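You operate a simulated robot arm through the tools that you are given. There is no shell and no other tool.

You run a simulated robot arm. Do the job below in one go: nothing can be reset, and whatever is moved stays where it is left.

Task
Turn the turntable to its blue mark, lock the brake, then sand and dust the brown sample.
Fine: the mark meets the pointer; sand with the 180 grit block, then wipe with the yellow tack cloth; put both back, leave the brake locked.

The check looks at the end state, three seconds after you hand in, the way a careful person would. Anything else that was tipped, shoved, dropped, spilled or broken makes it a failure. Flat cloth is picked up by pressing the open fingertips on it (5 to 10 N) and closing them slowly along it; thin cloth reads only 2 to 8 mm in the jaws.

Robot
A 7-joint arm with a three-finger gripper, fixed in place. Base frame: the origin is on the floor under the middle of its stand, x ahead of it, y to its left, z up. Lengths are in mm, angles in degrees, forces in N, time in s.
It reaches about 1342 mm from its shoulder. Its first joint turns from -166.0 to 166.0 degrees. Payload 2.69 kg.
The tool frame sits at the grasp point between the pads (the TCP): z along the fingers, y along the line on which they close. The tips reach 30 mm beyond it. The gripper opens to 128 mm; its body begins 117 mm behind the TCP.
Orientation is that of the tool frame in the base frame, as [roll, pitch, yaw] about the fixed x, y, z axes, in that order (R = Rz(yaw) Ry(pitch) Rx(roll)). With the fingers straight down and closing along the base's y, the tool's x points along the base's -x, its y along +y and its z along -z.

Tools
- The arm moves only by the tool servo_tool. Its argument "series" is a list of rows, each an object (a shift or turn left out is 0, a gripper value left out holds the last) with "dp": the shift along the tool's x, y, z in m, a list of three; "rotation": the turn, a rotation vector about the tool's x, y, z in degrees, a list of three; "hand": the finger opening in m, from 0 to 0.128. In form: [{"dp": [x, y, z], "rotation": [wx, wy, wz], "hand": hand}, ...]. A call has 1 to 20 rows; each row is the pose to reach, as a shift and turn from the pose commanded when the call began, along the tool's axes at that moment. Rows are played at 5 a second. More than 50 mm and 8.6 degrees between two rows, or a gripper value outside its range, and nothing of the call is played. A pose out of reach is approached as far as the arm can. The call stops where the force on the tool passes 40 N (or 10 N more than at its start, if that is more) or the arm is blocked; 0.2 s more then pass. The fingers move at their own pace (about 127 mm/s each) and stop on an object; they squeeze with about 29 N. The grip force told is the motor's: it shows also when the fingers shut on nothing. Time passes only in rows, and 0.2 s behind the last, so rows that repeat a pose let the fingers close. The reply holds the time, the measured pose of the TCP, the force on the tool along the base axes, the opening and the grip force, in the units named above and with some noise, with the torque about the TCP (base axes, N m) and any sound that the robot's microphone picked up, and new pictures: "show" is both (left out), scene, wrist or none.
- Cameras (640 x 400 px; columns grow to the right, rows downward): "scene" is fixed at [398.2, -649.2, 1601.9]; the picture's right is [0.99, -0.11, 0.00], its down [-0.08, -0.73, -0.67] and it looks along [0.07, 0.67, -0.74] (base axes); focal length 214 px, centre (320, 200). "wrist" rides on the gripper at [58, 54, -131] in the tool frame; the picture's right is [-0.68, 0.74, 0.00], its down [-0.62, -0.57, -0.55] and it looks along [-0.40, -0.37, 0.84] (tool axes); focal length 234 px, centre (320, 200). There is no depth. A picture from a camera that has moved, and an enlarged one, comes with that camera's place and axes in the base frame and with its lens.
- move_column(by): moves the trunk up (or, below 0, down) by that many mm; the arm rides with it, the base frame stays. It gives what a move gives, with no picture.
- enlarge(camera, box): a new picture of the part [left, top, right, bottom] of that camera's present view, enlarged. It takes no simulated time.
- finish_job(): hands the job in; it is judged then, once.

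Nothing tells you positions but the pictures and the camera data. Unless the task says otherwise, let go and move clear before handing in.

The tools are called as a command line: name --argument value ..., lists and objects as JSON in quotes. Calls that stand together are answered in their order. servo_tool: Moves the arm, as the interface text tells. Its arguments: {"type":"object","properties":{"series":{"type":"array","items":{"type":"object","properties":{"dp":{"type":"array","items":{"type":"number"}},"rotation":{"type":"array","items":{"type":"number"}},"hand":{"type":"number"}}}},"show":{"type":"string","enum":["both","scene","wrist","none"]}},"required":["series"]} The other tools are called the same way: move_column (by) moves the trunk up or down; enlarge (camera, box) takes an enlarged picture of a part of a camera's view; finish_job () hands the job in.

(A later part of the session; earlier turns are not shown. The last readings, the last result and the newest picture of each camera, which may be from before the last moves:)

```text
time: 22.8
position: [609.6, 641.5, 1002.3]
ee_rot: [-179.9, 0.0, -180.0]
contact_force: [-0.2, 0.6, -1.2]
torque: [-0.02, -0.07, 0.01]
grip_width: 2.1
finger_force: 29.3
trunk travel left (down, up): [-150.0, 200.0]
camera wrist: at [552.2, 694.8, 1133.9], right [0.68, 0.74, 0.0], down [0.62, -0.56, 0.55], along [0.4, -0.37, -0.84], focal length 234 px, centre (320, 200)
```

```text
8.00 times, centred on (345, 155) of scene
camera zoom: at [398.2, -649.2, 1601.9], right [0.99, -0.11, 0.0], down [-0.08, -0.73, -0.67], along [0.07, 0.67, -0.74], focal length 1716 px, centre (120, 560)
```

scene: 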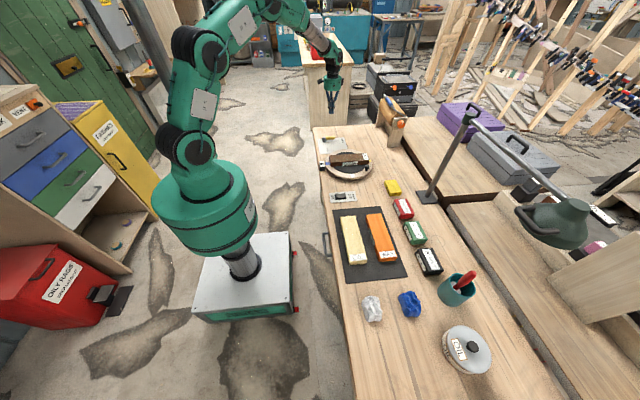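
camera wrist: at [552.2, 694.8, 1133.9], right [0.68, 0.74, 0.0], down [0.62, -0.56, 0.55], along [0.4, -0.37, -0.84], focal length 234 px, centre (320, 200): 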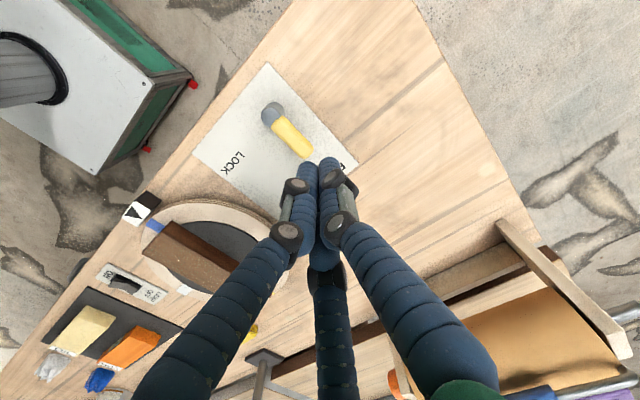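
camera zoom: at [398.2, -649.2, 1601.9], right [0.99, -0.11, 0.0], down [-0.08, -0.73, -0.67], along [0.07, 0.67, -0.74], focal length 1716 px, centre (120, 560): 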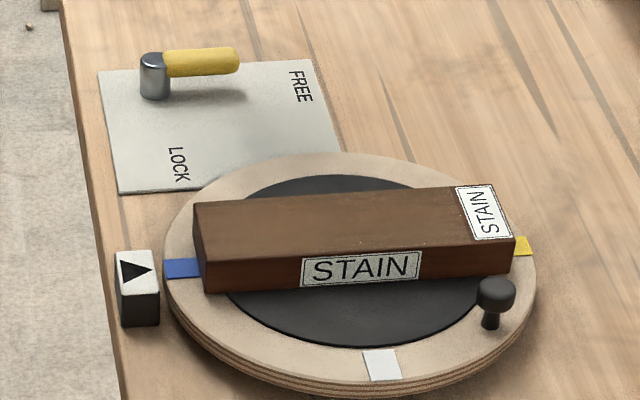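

Blue is within ~1 mm of the pointer line — good. The lever is at y≈600 from pivot (563, 600) to tip (632, 600). I'm descending behind it (+y side) with the fingers closed.

servo_tool --series '[{"dp": [0, 0.003, 0.04]}, {"dp": [0, 0.003, 0.08]}, {"dp": [0, 0.003, 0.115]}, {"dp": [0, 0.003, 0.14]}, {"dp": [0, 0.003, 0.155]}, {"dp": [0, 0.003, 0.155]}]' --show "both"

enlarge --camera "scene" --box '[315, 110, 375, 160]'

```text
time: 24.2
position: [609.9, 643.6, 846.6]
ee_rot: [-179.9, -0.2, -180.0]
contact_force: [-0.4, 0.1, -0.8]
torque: [-0.02, 0.04, 0.0]
grip_width: 2.3
finger_force: 28.5
trunk travel left (down, up): [-150.0, 200.0]
camera wrist: at [552.2, 696.8, 979.3], right [0.68, 0.74, 0.0], down [0.62, -0.56, 0.55], along [0.4, -0.37, -0.84], focal length 234 px, centre (320, 200)
```

scene: 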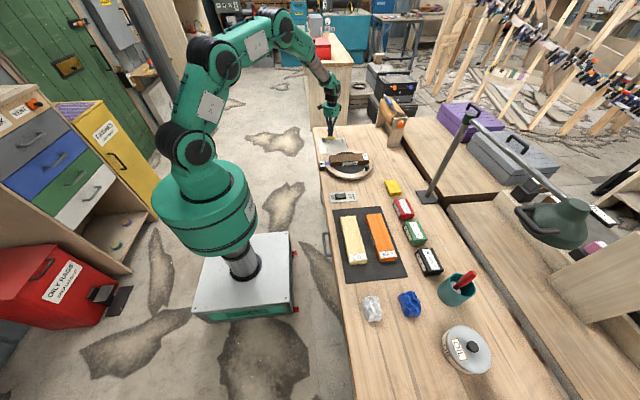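
wrist: 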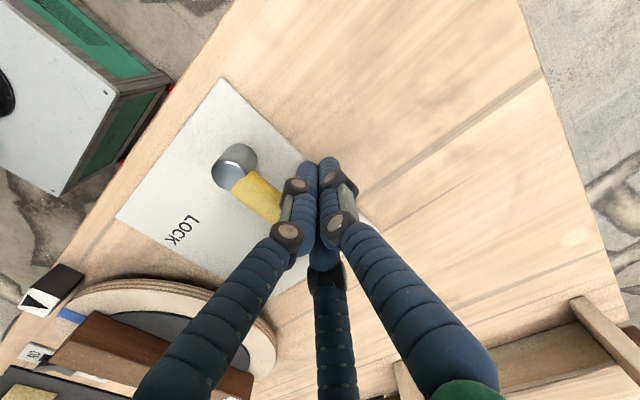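

```text
8.00 times, centred on (345, 135) of scene
camera zoom: at [398.2, -649.2, 1601.9], right [0.99, -0.11, 0.0], down [-0.08, -0.73, -0.67], along [0.07, 0.67, -0.74], focal length 1716 px, centre (120, 720)
```

zoom: 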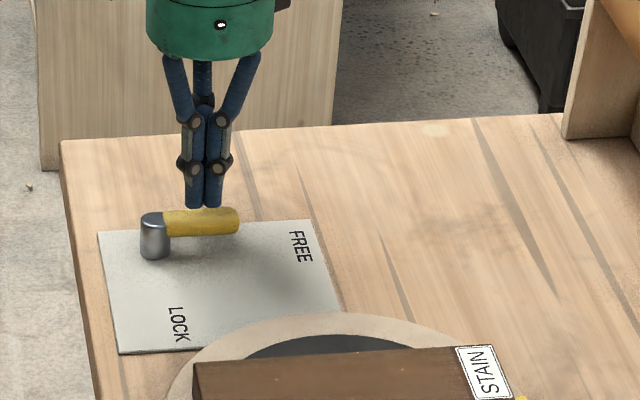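

The closed tips are right behind the lever handle. Pushing it along an arc about its pivot, first half.

servo_tool --series '[{"dp": [-0.001, -0.005, 0.005]}, {"dp": [-0.003, -0.0115, 0.006]}, {"dp": [-0.003, -0.0176, 0.006]}, {"dp": [-0.005, -0.0235, 0.006]}, {"dp": [-0.0075, -0.029, 0.006]}, {"dp": [-0.0085, -0.034, 0.006]}, {"dp": [-0.0092, -0.0387, 0.006]}, {"dp": [-0.0092, -0.0485, 0.006]}, {"dp": [-0.0075, -0.0582, 0.006]}]' --show "both"

enlarge --camera "scene" --box '[315, 110, 375, 180]'

```text
time: 26.2
position: [620.4, 584.2, 841.8]
ee_rot: [-180.0, -0.1, -180.0]
contact_force: [1.2, 0.7, 0.8]
torque: [0.03, 0.04, 0.02]
grip_width: 2.1
finger_force: 29.0
trunk travel left (down, up): [-150.0, 200.0]
camera wrist: at [560.8, 638.2, 973.5], right [0.68, 0.74, 0.0], down [0.62, -0.56, 0.55], along [0.4, -0.37, -0.84], focal length 234 px, centre (320, 200)
```

scene: 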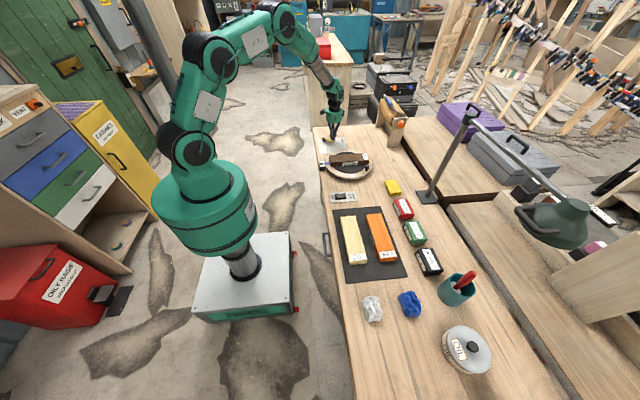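
wrist: 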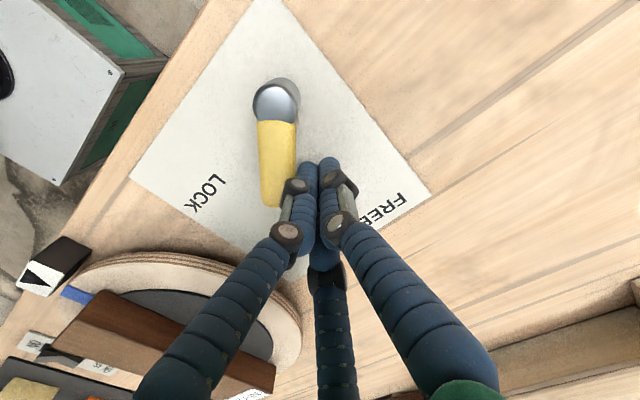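

```text
5.71 times, centred on (345, 145) of scene
camera zoom: at [398.2, -649.2, 1601.9], right [0.99, -0.11, 0.0], down [-0.08, -0.73, -0.67], along [0.07, 0.67, -0.74], focal length 1226 px, centre (177, 514)
```

zoom: 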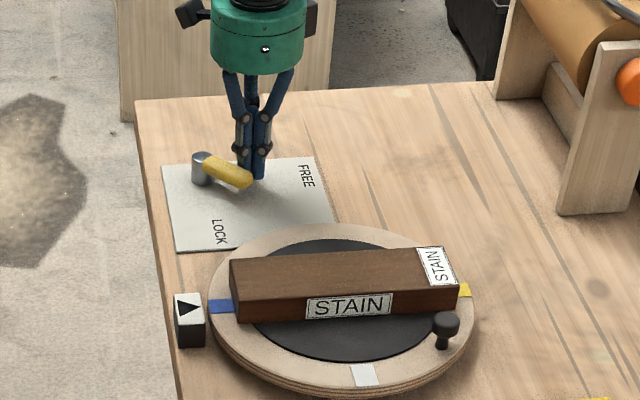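

The lever follows, halfway to LOCK. Pushing on around to the −y direction.

servo_tool --series '[{"dp": [0.0017, -0.0046, 0]}, {"dp": [0.0034, -0.0092, 0]}, {"dp": [0.0058, -0.0135, 0]}, {"dp": [0.0083, -0.0177, 0]}, {"dp": [0.0115, -0.0215, 0]}, {"dp": [0.0146, -0.0253, 0]}, {"dp": [0.0184, -0.0285, 0]}, {"dp": [0.0222, -0.0316, 0]}, {"dp": [0.0254, -0.0335, 0]}, {"dp": [0.0285, -0.0354, 0]}]' --show "both"

enlarge --camera "scene" --box '[315, 110, 375, 180]'

```text
time: 28.4
position: [593.8, 550.2, 842.6]
ee_rot: [179.9, 0.0, 180.0]
contact_force: [19.0, 5.0, -4.8]
torque: [0.17, -0.19, 0.01]
grip_width: 2.1
finger_force: 28.5
trunk travel left (down, up): [-150.0, 200.0]
camera wrist: at [534.0, 603.3, 973.7], right [0.68, 0.74, 0.0], down [0.62, -0.57, 0.55], along [0.4, -0.37, -0.84], focal length 234 px, centre (320, 200)
```

scene: 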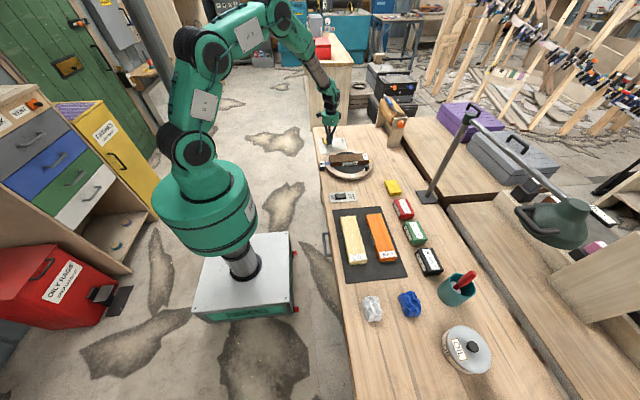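
wrist: 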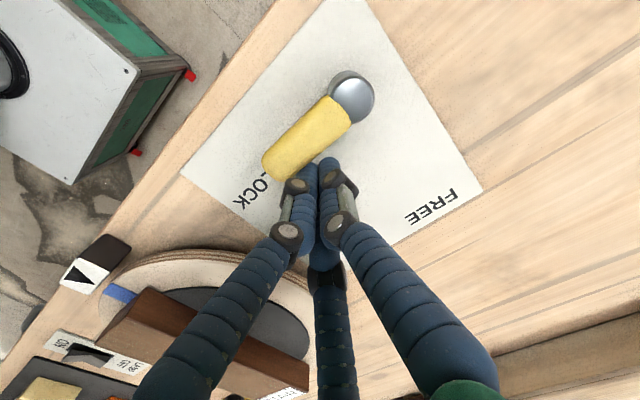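

```text
5.71 times, centred on (345, 145) of scene
camera zoom: at [398.2, -649.2, 1601.9], right [0.99, -0.11, 0.0], down [-0.08, -0.73, -0.67], along [0.07, 0.67, -0.74], focal length 1226 px, centre (177, 514)
```

zoom: 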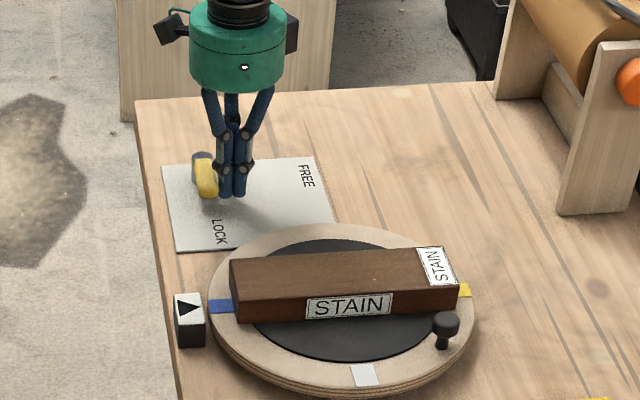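

Resistance rose to 19 N with the lever pointing straight at LOCK — it's on its stop. I'll back off in +x, lift, and check that it stays there.

servo_tool --series '[{"dp": [-0.008, 0, 0]}, {"dp": [-0.02, 0, 0]}, {"dp": [-0.03, 0, 0]}, {"dp": [-0.03, 0, -0.03]}, {"dp": [-0.03, 0, -0.07]}, {"dp": [-0.03, 0, -0.11]}, {"dp": [-0.03, 0, -0.15]}, {"dp": [-0.03, 0, -0.16]}]' --show "both"

enlarge --camera "wrist" --box '[50, 40, 350, 300]'

enlarge --camera "scene" --box '[318, 158, 334, 172]'

```text
time: 30.2
position: [620.2, 549.8, 1001.9]
ee_rot: [-180.0, -0.1, 180.0]
contact_force: [0.5, -0.1, 1.2]
torque: [0.0, 0.0, 0.03]
grip_width: 2.2
finger_force: 28.9
trunk travel left (down, up): [-150.0, 200.0]
camera wrist: at [562.3, 601.8, 1133.9], right [0.68, 0.74, 0.0], down [0.62, -0.56, 0.55], along [0.4, -0.37, -0.84], focal length 234 px, centre (320, 200)
```

scene: 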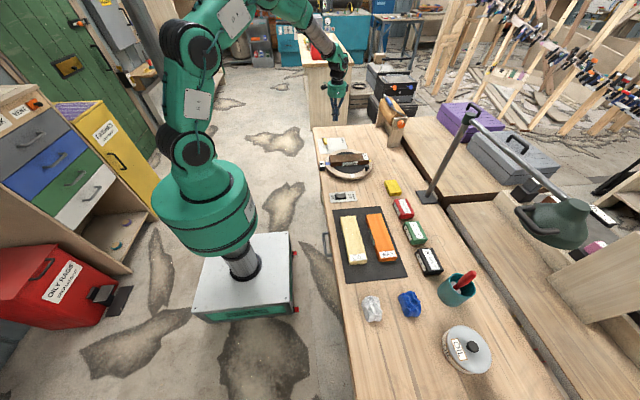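
wrist: 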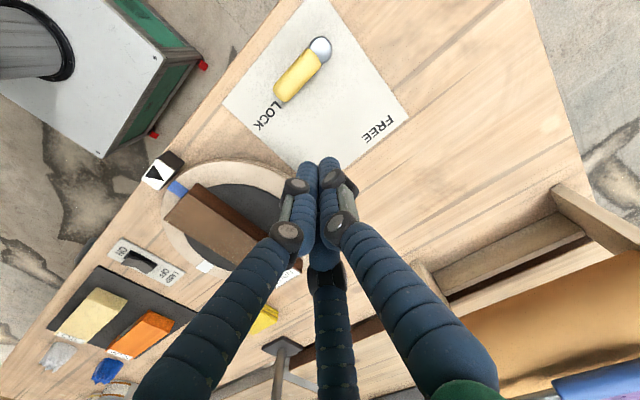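

```text
1.54 times, centred on (200, 170) of wrist
camera zoom: at [562.3, 601.8, 1133.9], right [0.68, 0.74, 0.0], down [0.62, -0.56, 0.55], along [0.4, -0.37, -0.84], focal length 360 px, centre (505, 246)
```

zoom: 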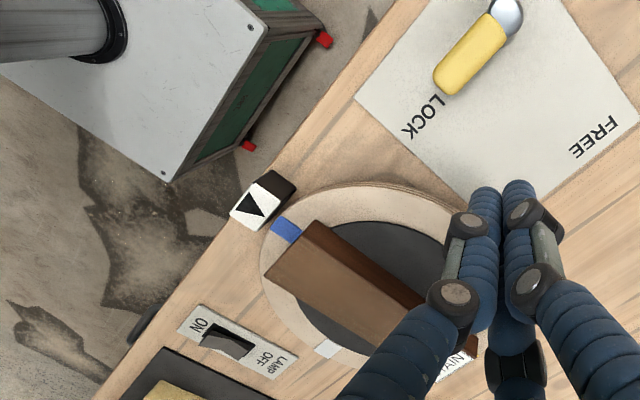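

```text
16.00 times, centred on (326, 165) of scene
camera zoom: at [398.2, -649.2, 1601.9], right [0.99, -0.11, 0.0], down [-0.08, -0.73, -0.67], along [0.07, 0.67, -0.74], focal length 3432 px, centre (224, 760)
```

zoom: 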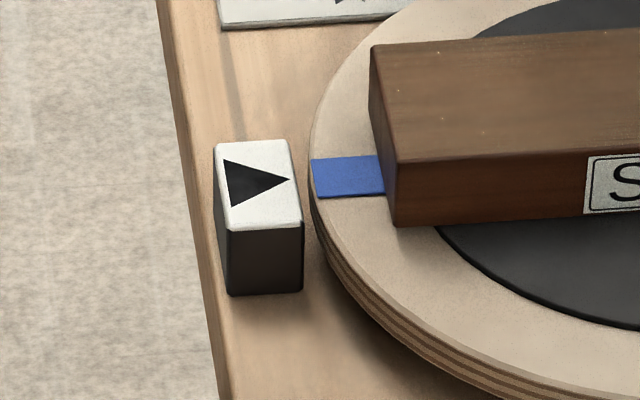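

The brake stays at LOCK and the blue mark is still on the pointer. Now to the red 180-grit block: moving above it with the hand open.

servo_tool --series '[{"dp": [-0.01525, -0.03625, 0], "hand": 0.128}, {"dp": [-0.0305, -0.0725, 0]}, {"dp": [-0.04575, -0.10875, 0]}, {"dp": [-0.061, -0.145, 0]}, {"dp": [-0.07625, -0.18125, 0]}, {"dp": [-0.0915, -0.2175, 0]}, {"dp": [-0.10675, -0.25375, 0]}, {"dp": [-0.122, -0.29, 0]}, {"dp": [-0.13725, -0.32625, 0]}, {"dp": [-0.1525, -0.3625, 0]}, {"dp": [-0.16775, -0.39875, 0]}, {"dp": [-0.183, -0.435, 0]}, {"dp": [-0.19825, -0.47125, 0]}, {"dp": [-0.2135, -0.5075, 0]}, {"dp": [-0.22875, -0.54375, 0]}, {"dp": [-0.244, -0.58, 0]}, {"dp": [-0.244, -0.58, 0]}]' --show "both"

enlarge --camera "wrist" --box '[220, 60, 460, 220]'

enlarge --camera "scene" --box '[370, 130, 480, 240]'

```text
time: 33.8
position: [863.8, -30.4, 1001.5]
ee_rot: [-179.9, 0.0, 180.0]
contact_force: [-0.4, -0.1, 0.1]
torque: [0.03, 0.02, 0.01]
grip_width: 128.4
finger_force: 0.1
trunk travel left (down, up): [-150.0, 200.0]
camera wrist: at [805.7, 21.7, 1133.5], right [0.68, 0.74, 0.0], down [0.62, -0.56, 0.55], along [0.4, -0.37, -0.84], focal length 234 px, centre (320, 200)
```

scene: 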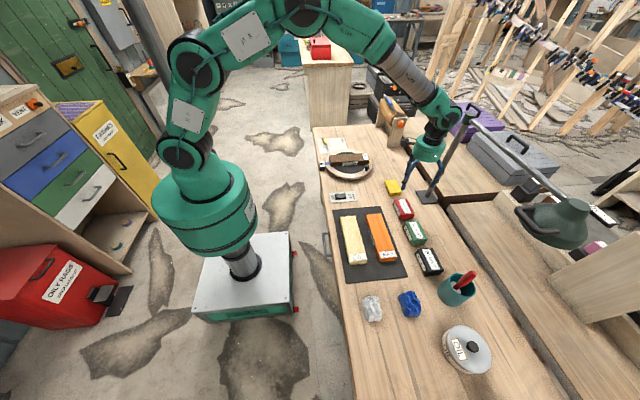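
wrist: 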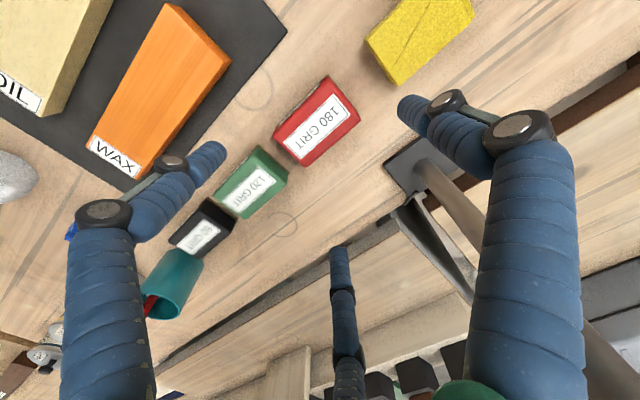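

```text
2.50 times, centred on (340, 140) of wrist
camera zoom: at [805.7, 21.7, 1133.5], right [0.68, 0.74, 0.0], down [0.62, -0.56, 0.55], along [0.4, -0.37, -0.84], focal length 585 px, centre (270, 350)
```

zoom: 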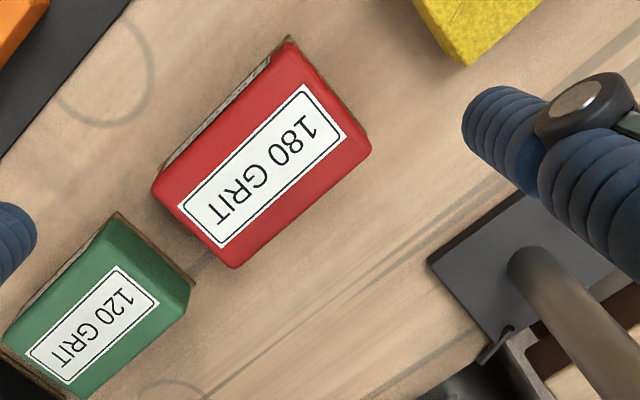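

```text
3.64 times, centred on (425, 185) of scene
camera zoom: at [398.2, -649.2, 1601.9], right [0.99, -0.11, 0.0], down [-0.08, -0.73, -0.67], along [0.07, 0.67, -0.74], focal length 780 px, centre (-62, 254)
```

zoom: 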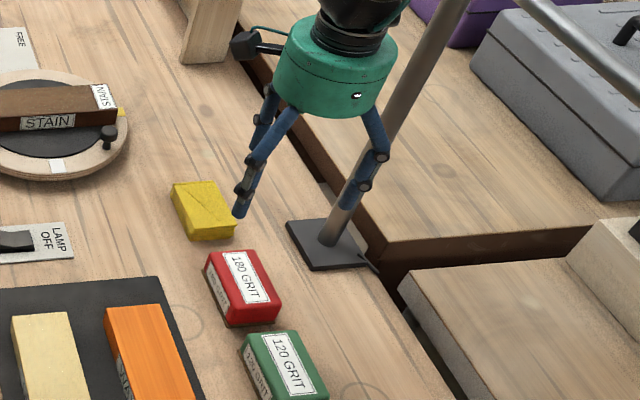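

The red block centre reads about (864, −39), top ≈ 836, aligned with the axes. I'm lowering the open hand so one finger meets its +y end and the other two its long sides.

servo_tool --series '[{"dp": [0, 0, 0.04]}, {"dp": [0, 0, 0.08]}, {"dp": [0, 0, 0.11]}, {"dp": [0, 0, 0.13]}, {"dp": [0, 0, 0.14]}, {"dp": [0, 0, 0.14]}]' --show "both"

enlarge --camera "scene" --box '[370, 150, 450, 230]'

```text
time: 35.2
position: [864.8, -30.5, 861.2]
ee_rot: [-179.9, -0.2, 180.0]
contact_force: [-1.0, 0.5, -0.6]
torque: [-0.01, 0.0, -0.03]
grip_width: 128.0
finger_force: 0.1
trunk travel left (down, up): [-150.0, 200.0]
camera wrist: at [806.4, 22.8, 993.7], right [0.68, 0.74, 0.0], down [0.62, -0.56, 0.55], along [0.4, -0.37, -0.84], focal length 234 px, centre (320, 200)
```

scene: 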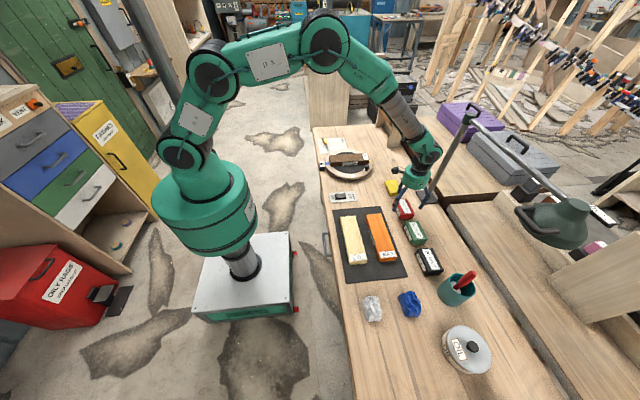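
wrist: 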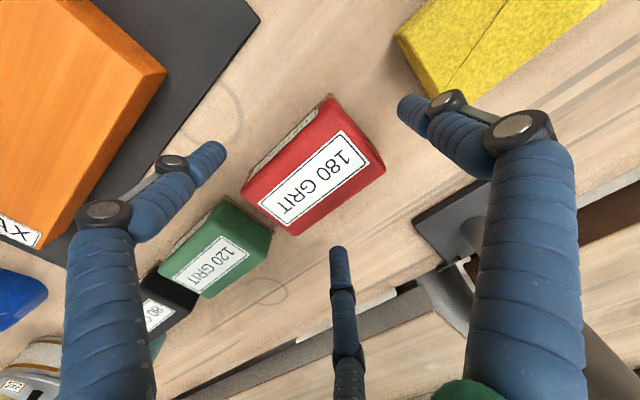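

```text
5.00 times, centred on (410, 190) of scene
camera zoom: at [398.2, -649.2, 1601.9], right [0.99, -0.11, 0.0], down [-0.08, -0.73, -0.67], along [0.07, 0.67, -0.74], focal length 1072 px, centre (-130, 250)
```

zoom: 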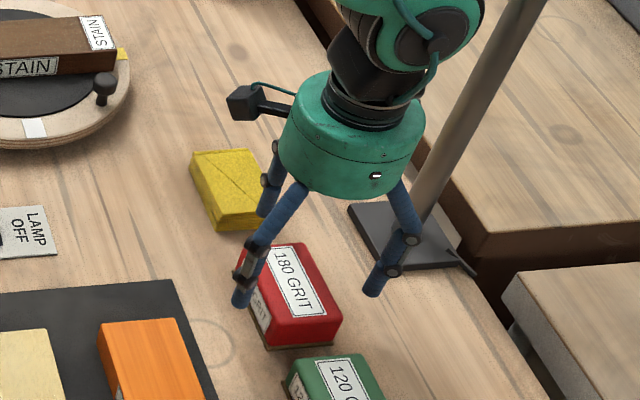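

Block centre confirmed at (863, −39.5); the hand is well placed. Lowering to grasp height and closing gently.

servo_tool --series '[{"dp": [0.001, 0, 0.012]}, {"dp": [0.001, 0, 0.023]}, {"dp": [0.001, 0, 0.023]}, {"dp": [0.001, 0, 0.023], "hand": 0.11}, {"dp": [0.001, 0, 0.023], "hand": 0.1}, {"dp": [0.001, 0, 0.023], "hand": 0.092}, {"dp": [0.001, 0, 0.023], "hand": 0.086}, {"dp": [0.001, 0, 0.023], "hand": 0.082}, {"dp": [0.001, 0, 0.023], "hand": 0.078}, {"dp": [0.001, 0, 0.023], "hand": 0.074}]' --show "both"

enlarge --camera "scene" --box '[370, 150, 450, 230]'

```text
time: 37.4
position: [862.4, -29.9, 840.2]
ee_rot: [-179.8, -0.1, -180.0]
contact_force: [1.2, -0.6, 2.7]
torque: [0.06, 0.0, 0.02]
grip_width: 76.4
finger_force: 28.9
trunk travel left (down, up): [-150.0, 200.0]
camera wrist: at [805.1, 22.8, 971.5], right [0.68, 0.74, 0.0], down [0.62, -0.56, 0.55], along [0.4, -0.37, -0.84], focal length 234 px, centre (320, 200)
```

scene: 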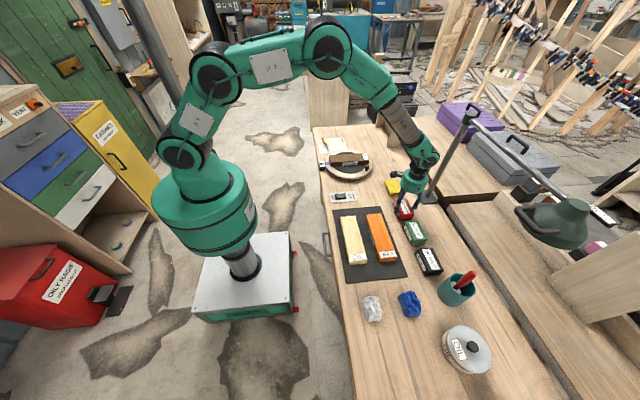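
wrist: 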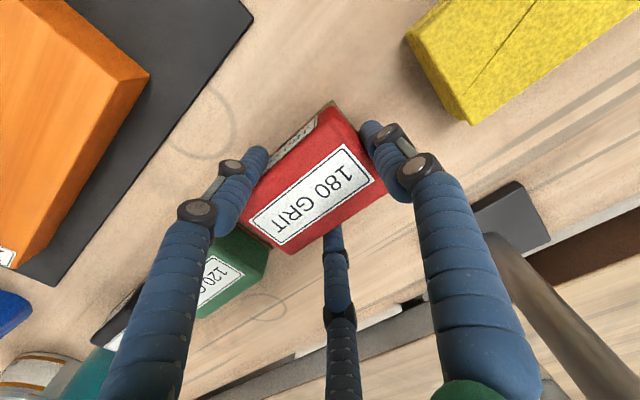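

```text
5.00 times, centred on (410, 190) of scene
camera zoom: at [398.2, -649.2, 1601.9], right [0.99, -0.11, 0.0], down [-0.08, -0.73, -0.67], along [0.07, 0.67, -0.74], focal length 1072 px, centre (-130, 250)
```

zoom: 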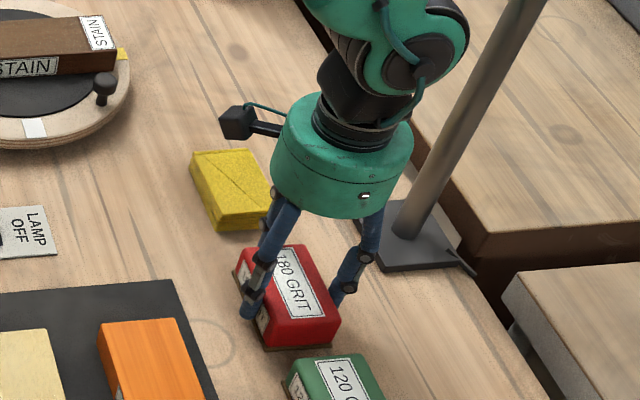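

Gripped at 76 mm. Squeezing fully and lifting a little to confirm the hold.

servo_tool --series '[{"hand": 0.066}, {"hand": 0.06}, {"hand": 0.06}, {"dp": [0, 0, -0.005]}, {"dp": [0, 0, -0.015]}, {"dp": [0, 0, -0.03]}, {"dp": [0, 0, -0.03]}]' --show "both"

enlarge --camera "scene" --box '[370, 150, 450, 230]'

```text
time: 39.0
position: [863.5, -30.4, 869.3]
ee_rot: [-179.9, -0.1, 179.9]
contact_force: [-1.0, 0.3, -1.5]
torque: [0.01, -0.06, 0.03]
grip_width: 76.3
finger_force: 28.9
trunk travel left (down, up): [-150.0, 200.0]
camera wrist: at [804.7, 22.7, 1000.8], right [0.68, 0.74, 0.0], down [0.62, -0.56, 0.55], along [0.4, -0.37, -0.84], focal length 234 px, centre (320, 200)
```

scene: 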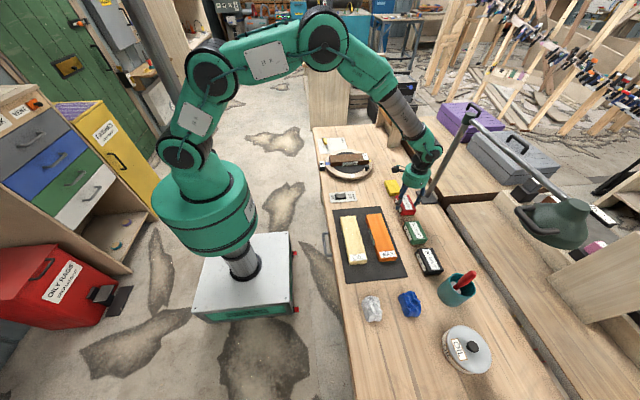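
wrist: 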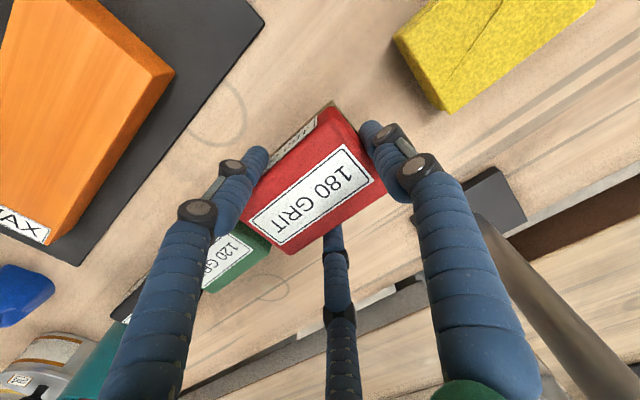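

```text
5.00 times, centred on (410, 190) of scene
camera zoom: at [398.2, -649.2, 1601.9], right [0.99, -0.11, 0.0], down [-0.08, -0.73, -0.67], along [0.07, 0.67, -0.74], focal length 1072 px, centre (-130, 250)
```

zoom: 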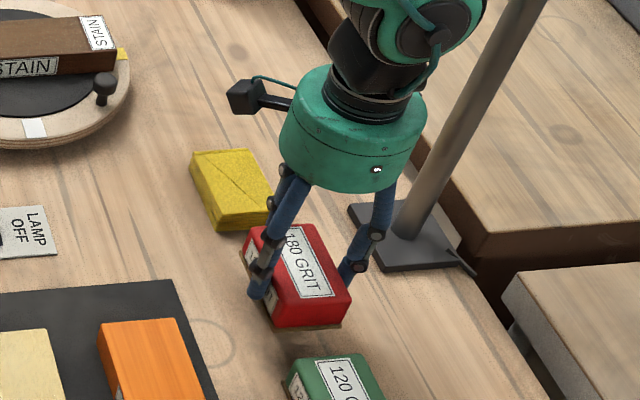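

The block is firmly held and level. Lifting it clear and carrying it over the sample's centre (≈(672, 329), top ≈ 862).

servo_tool --series '[{"dp": [0, 0, -0.04]}, {"dp": [0, 0, -0.08]}, {"dp": [0, 0, -0.095]}, {"dp": [0.0174, 0.0335, -0.095]}, {"dp": [0.0348, 0.067, -0.095]}, {"dp": [0.0522, 0.1005, -0.095]}, {"dp": [0.0696, 0.134, -0.095]}, {"dp": [0.087, 0.1675, -0.095]}, {"dp": [0.1044, 0.201, -0.095]}, {"dp": [0.1218, 0.2345, -0.095]}, {"dp": [0.1392, 0.268, -0.095]}, {"dp": [0.1566, 0.3015, -0.095]}, {"dp": [0.174, 0.335, -0.095]}, {"dp": [0.191, 0.368, -0.095]}, {"dp": [0.191, 0.368, -0.095]}]' --show "both"

enlarge --camera "scene" --box '[310, 100, 400, 190]'

```text
time: 42.2
position: [671.8, 340.0, 963.4]
ee_rot: [-179.9, -0.1, 180.0]
contact_force: [0.4, 0.3, -1.3]
torque: [-0.01, -0.01, 0.0]
grip_width: 75.9
finger_force: 28.6
trunk travel left (down, up): [-150.0, 200.0]
camera wrist: at [613.9, 392.1, 1094.9], right [0.68, 0.74, 0.0], down [0.62, -0.56, 0.55], along [0.4, -0.37, -0.84], focal length 234 px, centre (320, 200)
```

scene: 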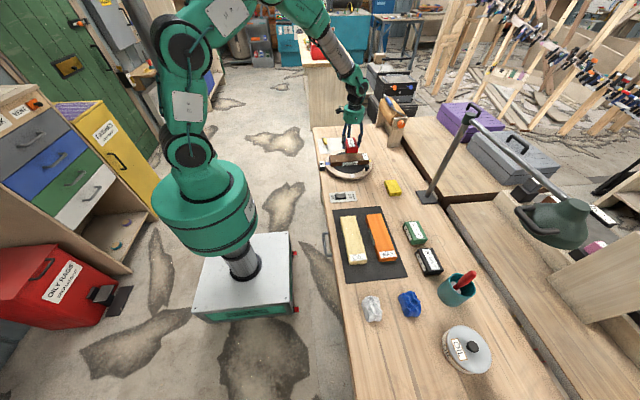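
wrist: 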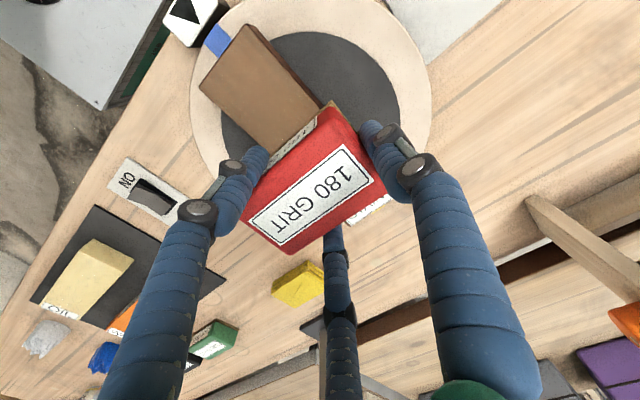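

```text
4.44 times, centred on (355, 145) of scene
camera zoom: at [398.2, -649.2, 1601.9], right [0.99, -0.11, 0.0], down [-0.08, -0.73, -0.67], along [0.07, 0.67, -0.74], focal length 953 px, centre (164, 444)
```

zoom: 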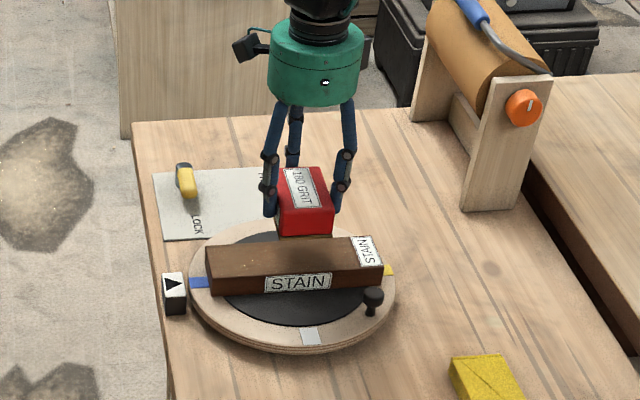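

The sample top looks to be at z ≈ 865 with its centre line at y ≈ 326. I'll shift 3 mm and lower the block gradually until contact.

servo_tool --series '[{"dp": [0, -0.0015, 0.02]}, {"dp": [0, -0.003, 0.035]}, {"dp": [0, -0.003, 0.045]}, {"dp": [0, -0.003, 0.05]}, {"dp": [0, -0.003, 0.053]}, {"dp": [0, -0.003, 0.053]}]' --show "none"

servo_tool --series '[{"dp": [0, 0, 0.001]}, {"dp": [0, 0, 0.002]}, {"dp": [0, 0, 0.002]}]' --show "scene"

enlarge --camera "scene" --box '[320, 130, 380, 180]'

```text
time: 43.6
position: [672.2, 334.8, 911.6]
ee_rot: [-179.8, -0.1, -180.0]
contact_force: [1.2, 0.0, -0.7]
torque: [-0.03, -0.01, 0.0]
grip_width: 75.9
finger_force: 28.9
trunk travel left (down, up): [-150.0, 200.0]
```

```text
time: 44.4
position: [672.2, 334.6, 908.7]
ee_rot: [-180.0, -0.1, 180.0]
contact_force: [0.2, 0.1, -1.8]
torque: [0.04, 0.04, -0.05]
grip_width: 75.8
finger_force: 29.1
trunk travel left (down, up): [-150.0, 200.0]
```

scene: 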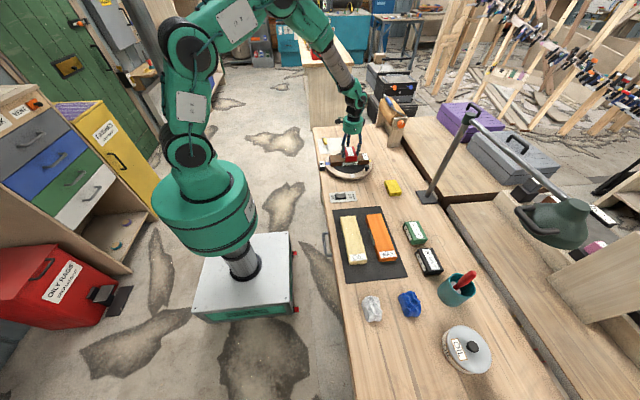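

```text
8.00 times, centred on (350, 155) of scene
camera zoom: at [398.2, -649.2, 1601.9], right [0.99, -0.11, 0.0], down [-0.08, -0.73, -0.67], along [0.07, 0.67, -0.74], focal length 1716 px, centre (80, 560)
```

zoom: 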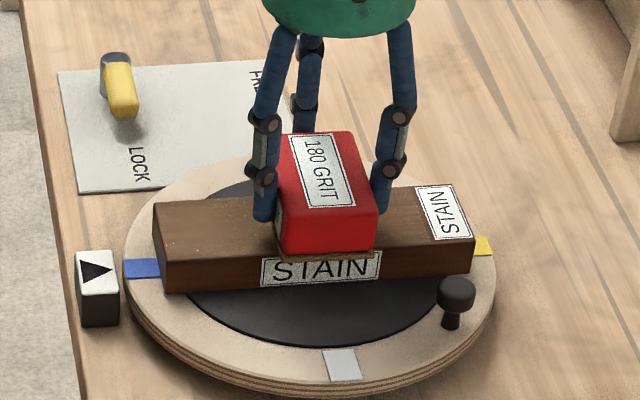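

Nearly touching; continuing down in small steps while reading the force.

servo_tool --series '[{"dp": [0, 0, 0.001]}, {"dp": [0, 0, 0.002]}, {"dp": [0, 0, 0.002]}]' --show "none"

servo_tool --series '[{"dp": [0, 0, 0.001]}, {"dp": [0, 0, 0.002]}, {"dp": [0, 0, 0.002]}]' --show "none"

```text
time: 45.2
position: [673.6, 334.6, 907.4]
ee_rot: [-179.9, -0.1, 180.0]
contact_force: [-0.2, -0.1, -1.7]
torque: [0.05, 0.0, 0.0]
grip_width: 75.7
finger_force: 28.5
trunk travel left (down, up): [-150.0, 200.0]
```

```text
time: 46.0
position: [672.0, 334.4, 905.0]
ee_rot: [-179.9, -0.2, -180.0]
contact_force: [-1.0, 0.2, 0.7]
torque: [0.07, -0.08, 0.02]
grip_width: 75.8
finger_force: 29.4
trunk travel left (down, up): [-150.0, 200.0]
```

servo_tool --series '[{"dp": [0, 0, 0.001]}, {"dp": [0, 0, 0.0015]}, {"dp": [0, 0, 0.0015]}]' --show "none"

servo_tool --series '[{"dp": [0, 0, 0.001]}, {"dp": [0, 0, 0.001]}]' --show "both"

```text
time: 46.8
position: [672.6, 333.8, 904.7]
ee_rot: [-180.0, 0.1, 180.0]
contact_force: [-0.7, -1.6, 16.9]
torque: [-0.21, 0.15, -0.02]
grip_width: 75.9
finger_force: 29.1
trunk travel left (down, up): [-150.0, 200.0]
```

```text
time: 47.4
position: [671.9, 333.7, 904.4]
ee_rot: [-180.0, 0.1, 180.0]
contact_force: [0.4, -2.1, 29.1]
torque: [-0.47, 0.18, -0.03]
grip_width: 76.1
finger_force: 28.9
trunk travel left (down, up): [-150.0, 200.0]
camera wrist: at [613.8, 387.4, 1036.2], right [0.68, 0.74, 0.0], down [0.62, -0.57, 0.55], along [0.41, -0.37, -0.84], focal length 234 px, centre (320, 200)
```

scene: 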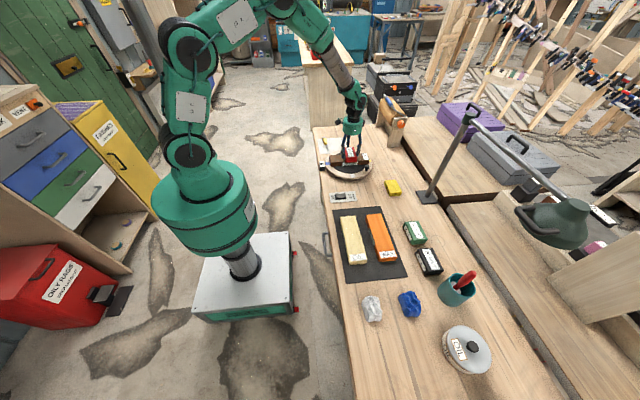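
wrist: 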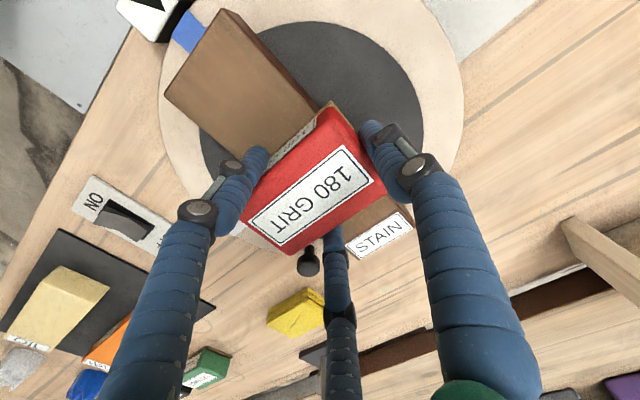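

Contact found at TCP z ≈ 905, stiffness about 12 N/mm. Backing off to about 10 N and trying a first slow stroke along the sample.

servo_tool --series '[{"dp": [0, 0, -0.0016]}, {"dp": [0, 0, -0.0016]}]' --show "none"

servo_tool --series '[{"dp": [-0.008, 0, 0]}, {"dp": [-0.016, 0, 0]}, {"dp": [-0.024, 0, 0]}, {"dp": [-0.032, 0, 0]}, {"dp": [-0.04, 0, 0]}]' --show "scene"

enlarge --camera "scene" --box '[320, 130, 380, 180]'

```text
time: 48.0
position: [673.3, 335.1, 905.1]
ee_rot: [179.9, 0.1, 179.9]
contact_force: [5.7, 0.3, 20.1]
torque: [-0.17, -0.41, 0.08]
grip_width: 76.2
finger_force: 28.8
trunk travel left (down, up): [-150.0, 200.0]
```

```text
time: 49.2
position: [711.0, 335.0, 904.9]
ee_rot: [-179.9, -0.1, -180.0]
contact_force: [-9.9, -0.5, 17.7]
torque: [-0.53, 0.65, -0.2]
grip_width: 75.9
finger_force: 29.1
trunk travel left (down, up): [-150.0, 200.0]
```

scene: 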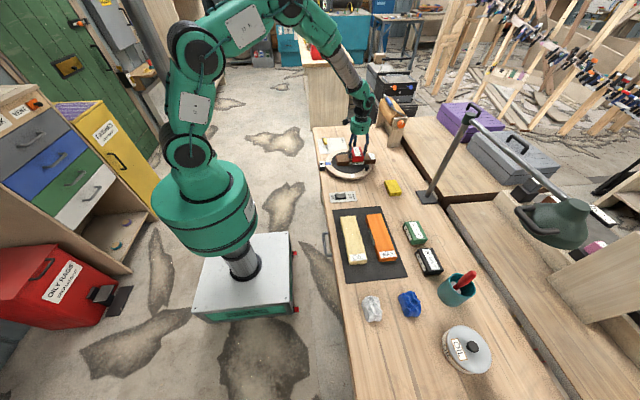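

```text
8.00 times, centred on (350, 155) of scene
camera zoom: at [398.2, -649.2, 1601.9], right [0.99, -0.11, 0.0], down [-0.08, -0.73, -0.67], along [0.07, 0.67, -0.74], focal length 1716 px, centre (80, 560)
```

zoom: 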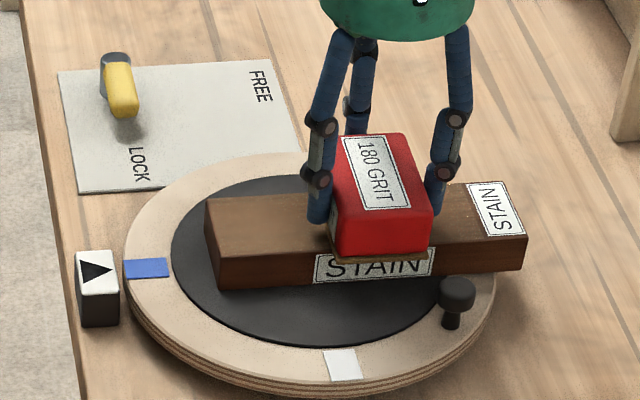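

Important: the loose sample slid along with the block (about 37 mm in +x) because I pressed too hard. I'll drag it back by the same amount with the same grip, then sand much more lightly.

servo_tool --series '[{"dp": [0.008, 0, 0]}, {"dp": [0.016, 0, 0]}, {"dp": [0.024, 0, 0]}, {"dp": [0.032, 0, 0]}, {"dp": [0.038, 0, 0]}, {"dp": [0.038, 0, 0]}]' --show "scene"

enlarge --camera "scene" --box '[320, 130, 380, 180]'

```text
time: 50.6
position: [672.7, 334.1, 903.5]
ee_rot: [-179.8, -0.1, -180.0]
contact_force: [2.6, 0.6, 9.7]
torque: [-0.04, -0.26, 0.05]
grip_width: 75.9
finger_force: 29.4
trunk travel left (down, up): [-150.0, 200.0]
```

scene: 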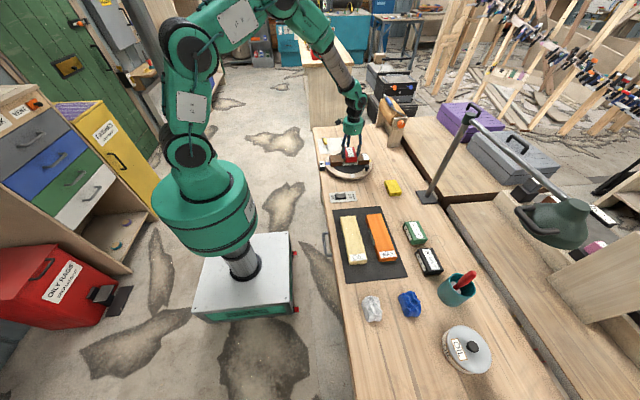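

```text
8.00 times, centred on (350, 155) of scene
camera zoom: at [398.2, -649.2, 1601.9], right [0.99, -0.11, 0.0], down [-0.08, -0.73, -0.67], along [0.07, 0.67, -0.74], focal length 1716 px, centre (80, 560)
```

zoom: 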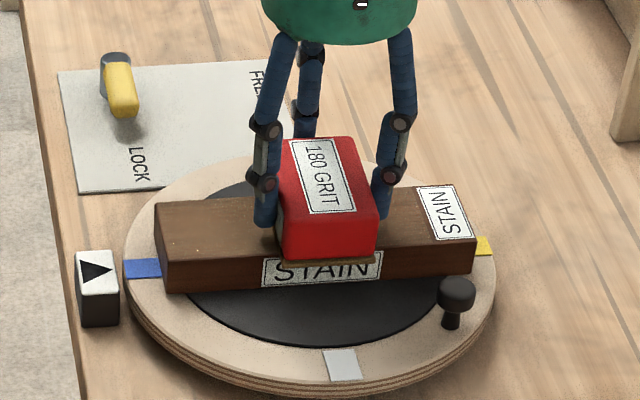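

The sample is back within ~1.5 mm. Now I'll lighten the pressure to about 3 N before trying to slide again.

servo_tool --series '[{"dp": [0, 0, -0.0006]}, {"dp": [0, 0, -0.0006]}]' --show "none"

servo_tool --series '[{"dp": [0, 0, 0]}]' --show "none"

servo_tool --series '[{"dp": [0, 0, 0]}]' --show "none"

```text
time: 51.2
position: [672.5, 334.3, 905.3]
ee_rot: [-179.8, 0.0, 180.0]
contact_force: [0.8, 1.9, 5.4]
torque: [0.06, -0.18, -0.02]
grip_width: 75.9
finger_force: 29.0
trunk travel left (down, up): [-150.0, 200.0]
```

```text
time: 51.6
position: [672.9, 334.8, 903.7]
ee_rot: [-179.8, -0.1, -180.0]
contact_force: [-1.7, 1.6, 2.9]
torque: [0.1, -0.08, 0.04]
grip_width: 76.2
finger_force: 29.3
trunk travel left (down, up): [-150.0, 200.0]
```

```text
time: 52.0
position: [673.5, 334.0, 904.8]
ee_rot: [-179.9, -0.1, -179.9]
contact_force: [-1.4, 0.9, 2.1]
torque: [0.06, -0.01, 0.02]
grip_width: 76.2
finger_force: 28.7
trunk travel left (down, up): [-150.0, 200.0]
```

Pressure is now about 3.5 N. A short test stroke of 24 mm.

servo_tool --series '[{"dp": [-0.006, 0, 0]}, {"dp": [-0.012, 0, 0]}, {"dp": [-0.018, 0, 0]}, {"dp": [-0.024, 0, 0]}]' --show "scene"

enlarge --camera "scene" --box '[320, 130, 380, 180]'

```text
time: 53.0
position: [699.0, 334.2, 904.5]
ee_rot: [-180.0, 0.0, -180.0]
contact_force: [-0.2, 0.0, -2.5]
torque: [0.0, -0.01, 0.02]
grip_width: 76.0
finger_force: 29.2
trunk travel left (down, up): [-150.0, 200.0]
```

scene: 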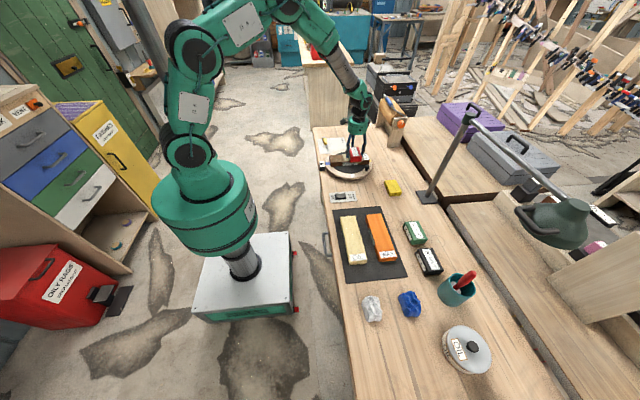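

```text
8.00 times, centred on (350, 155) of scene
camera zoom: at [398.2, -649.2, 1601.9], right [0.99, -0.11, 0.0], down [-0.08, -0.73, -0.67], along [0.07, 0.67, -0.74], focal length 1716 px, centre (80, 560)
```

zoom: 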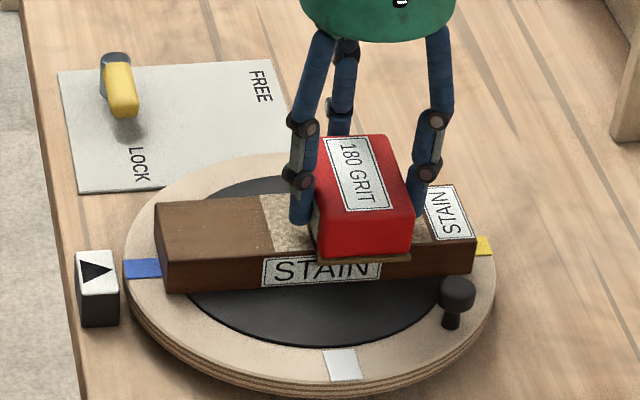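

The sample stayed put and a visibly sanded, dusty patch appeared — light pressure works. Re-establishing about 3 N and continuing toward the +x end in short strokes.

servo_tool --series '[{"dp": [0, 0, 0.0003]}, {"dp": [0, 0, 0.0003]}]' --show "none"

servo_tool --series '[{"dp": [0, 0, 0.0001]}, {"dp": [0, 0, 0.0001]}]' --show "none"

```text
time: 53.6
position: [698.9, 334.9, 904.8]
ee_rot: [-179.9, -0.1, -179.9]
contact_force: [0.1, -0.7, -0.1]
torque: [-0.1, 0.07, 0.02]
grip_width: 76.1
finger_force: 29.1
trunk travel left (down, up): [-150.0, 200.0]
```

```text
time: 54.2
position: [698.3, 334.0, 904.0]
ee_rot: [-179.9, -0.1, 180.0]
contact_force: [1.4, -0.6, 1.9]
torque: [-0.03, -0.02, -0.03]
grip_width: 75.9
finger_force: 29.1
trunk travel left (down, up): [-150.0, 200.0]
```

servo_tool --series '[{"dp": [-0.006, 0, 5e-05]}, {"dp": [-0.012, 0, 0.0001]}, {"dp": [-0.018, 0, 0.00015]}, {"dp": [-0.024, 0, 0.0002]}]' --show "none"

enlarge --camera "scene" --box '[320, 130, 380, 180]'

```text
time: 55.2
position: [721.1, 335.1, 904.7]
ee_rot: [-179.8, -0.1, -180.0]
contact_force: [-3.2, 0.5, 4.9]
torque: [-0.02, 0.09, -0.03]
grip_width: 75.9
finger_force: 29.1
trunk travel left (down, up): [-150.0, 200.0]
```

```text
8.00 times, centred on (350, 155) of scene
camera zoom: at [398.2, -649.2, 1601.9], right [0.99, -0.11, 0.0], down [-0.08, -0.73, -0.67], along [0.07, 0.67, -0.74], focal length 1716 px, centre (80, 560)
```

zoom: 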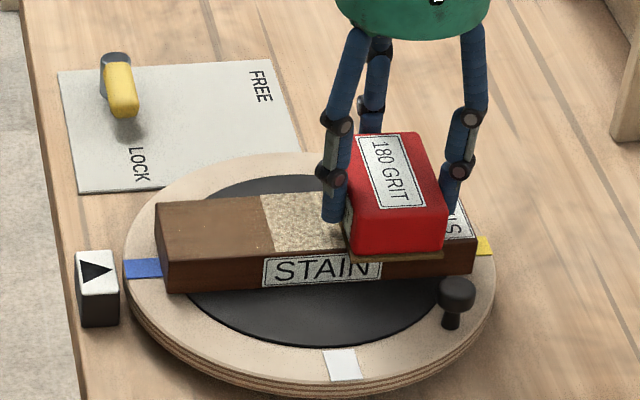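

Working well and the sample is not moving. Continuing to the +x end.

servo_tool --series '[{"dp": [-0.006, 0, 0]}, {"dp": [-0.012, 0, 0]}, {"dp": [-0.018, 0, 0]}, {"dp": [-0.024, 0, 0]}]' --show "none"

enlarge --camera "scene" --box '[320, 130, 380, 180]'

```text
time: 56.2
position: [747.3, 334.9, 904.1]
ee_rot: [-179.9, 0.0, 179.9]
contact_force: [-1.4, -1.2, 3.0]
torque: [-0.1, 0.1, -0.04]
grip_width: 75.9
finger_force: 29.1
trunk travel left (down, up): [-150.0, 200.0]
```

```text
8.00 times, centred on (350, 155) of scene
camera zoom: at [398.2, -649.2, 1601.9], right [0.99, -0.11, 0.0], down [-0.08, -0.73, -0.67], along [0.07, 0.67, -0.74], focal length 1716 px, centre (80, 560)
```

zoom: 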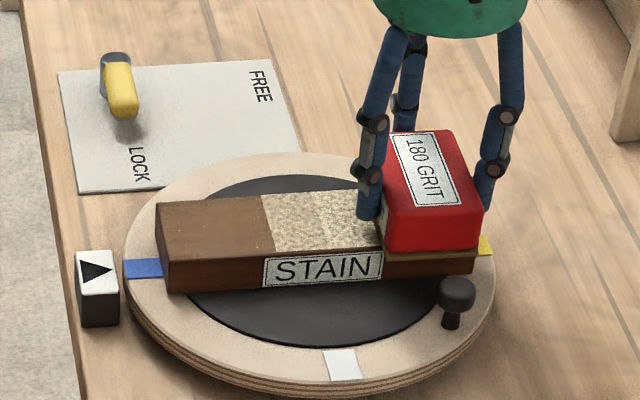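

servo_tool --series '[{"dp": [-0.006, 0, 0]}, {"dp": [-0.012, 0, 0]}, {"dp": [-0.006, 0, 0]}, {"dp": [0, 0, 0]}, {"dp": [0.008, 0, 0]}, {"dp": [0.016, 0, 0]}, {"dp": [0.024, 0, 0]}]' --show "none"

enlarge --camera "scene" --box '[320, 130, 380, 180]'

```text
time: 57.8
position: [721.2, 335.5, 904.7]
ee_rot: [-180.0, -0.1, 180.0]
contact_force: [4.1, -0.1, 11.4]
torque: [-0.07, -0.23, 0.05]
grip_width: 76.0
finger_force: 28.9
trunk travel left (down, up): [-150.0, 200.0]
```

```text
8.00 times, centred on (350, 155) of scene
camera zoom: at [398.2, -649.2, 1601.9], right [0.99, -0.11, 0.0], down [-0.08, -0.73, -0.67], along [0.07, 0.67, -0.74], focal length 1716 px, centre (80, 560)
```

zoom: 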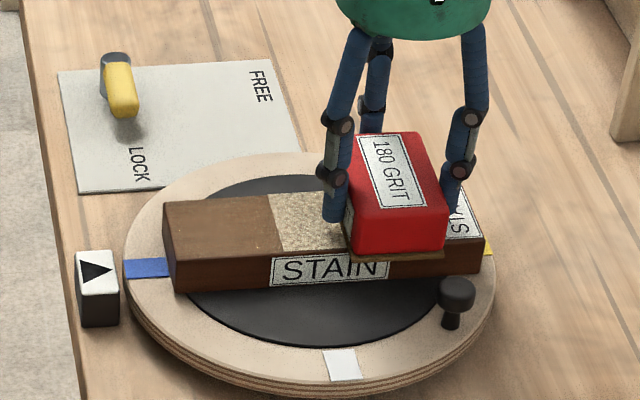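

The sample crept +5 mm at the end of that stroke as the pressure rose to ~13 N. I'll use this pressure to drag it back 5 mm, then lighten again.

servo_tool --series '[{"dp": [0.003, 0, 0.0003]}, {"dp": [0.006, 0, 0.0003]}, {"dp": [0.007, 0, 0.0003]}]' --show "none"

enlarge --camera "scene" --box '[320, 130, 380, 180]'

```text
time: 58.6
position: [715.0, 334.7, 904.1]
ee_rot: [-179.9, 0.0, -180.0]
contact_force: [7.9, 0.1, 14.6]
torque: [-0.14, -0.34, 0.09]
grip_width: 76.1
finger_force: 29.0
trunk travel left (down, up): [-150.0, 200.0]
```

```text
8.00 times, centred on (350, 155) of scene
camera zoom: at [398.2, -649.2, 1601.9], right [0.99, -0.11, 0.0], down [-0.08, -0.73, -0.67], along [0.07, 0.67, -0.74], focal length 1716 px, centre (80, 560)
```

zoom: 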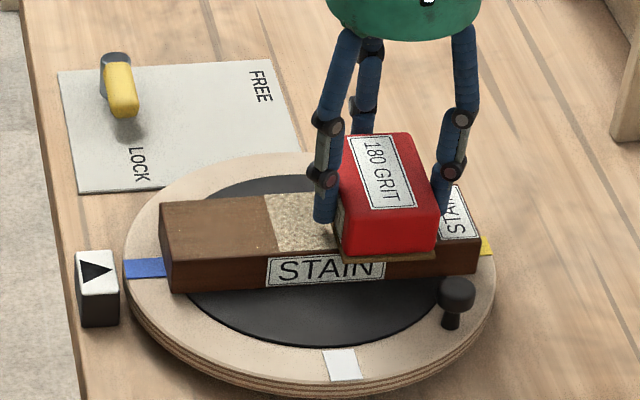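

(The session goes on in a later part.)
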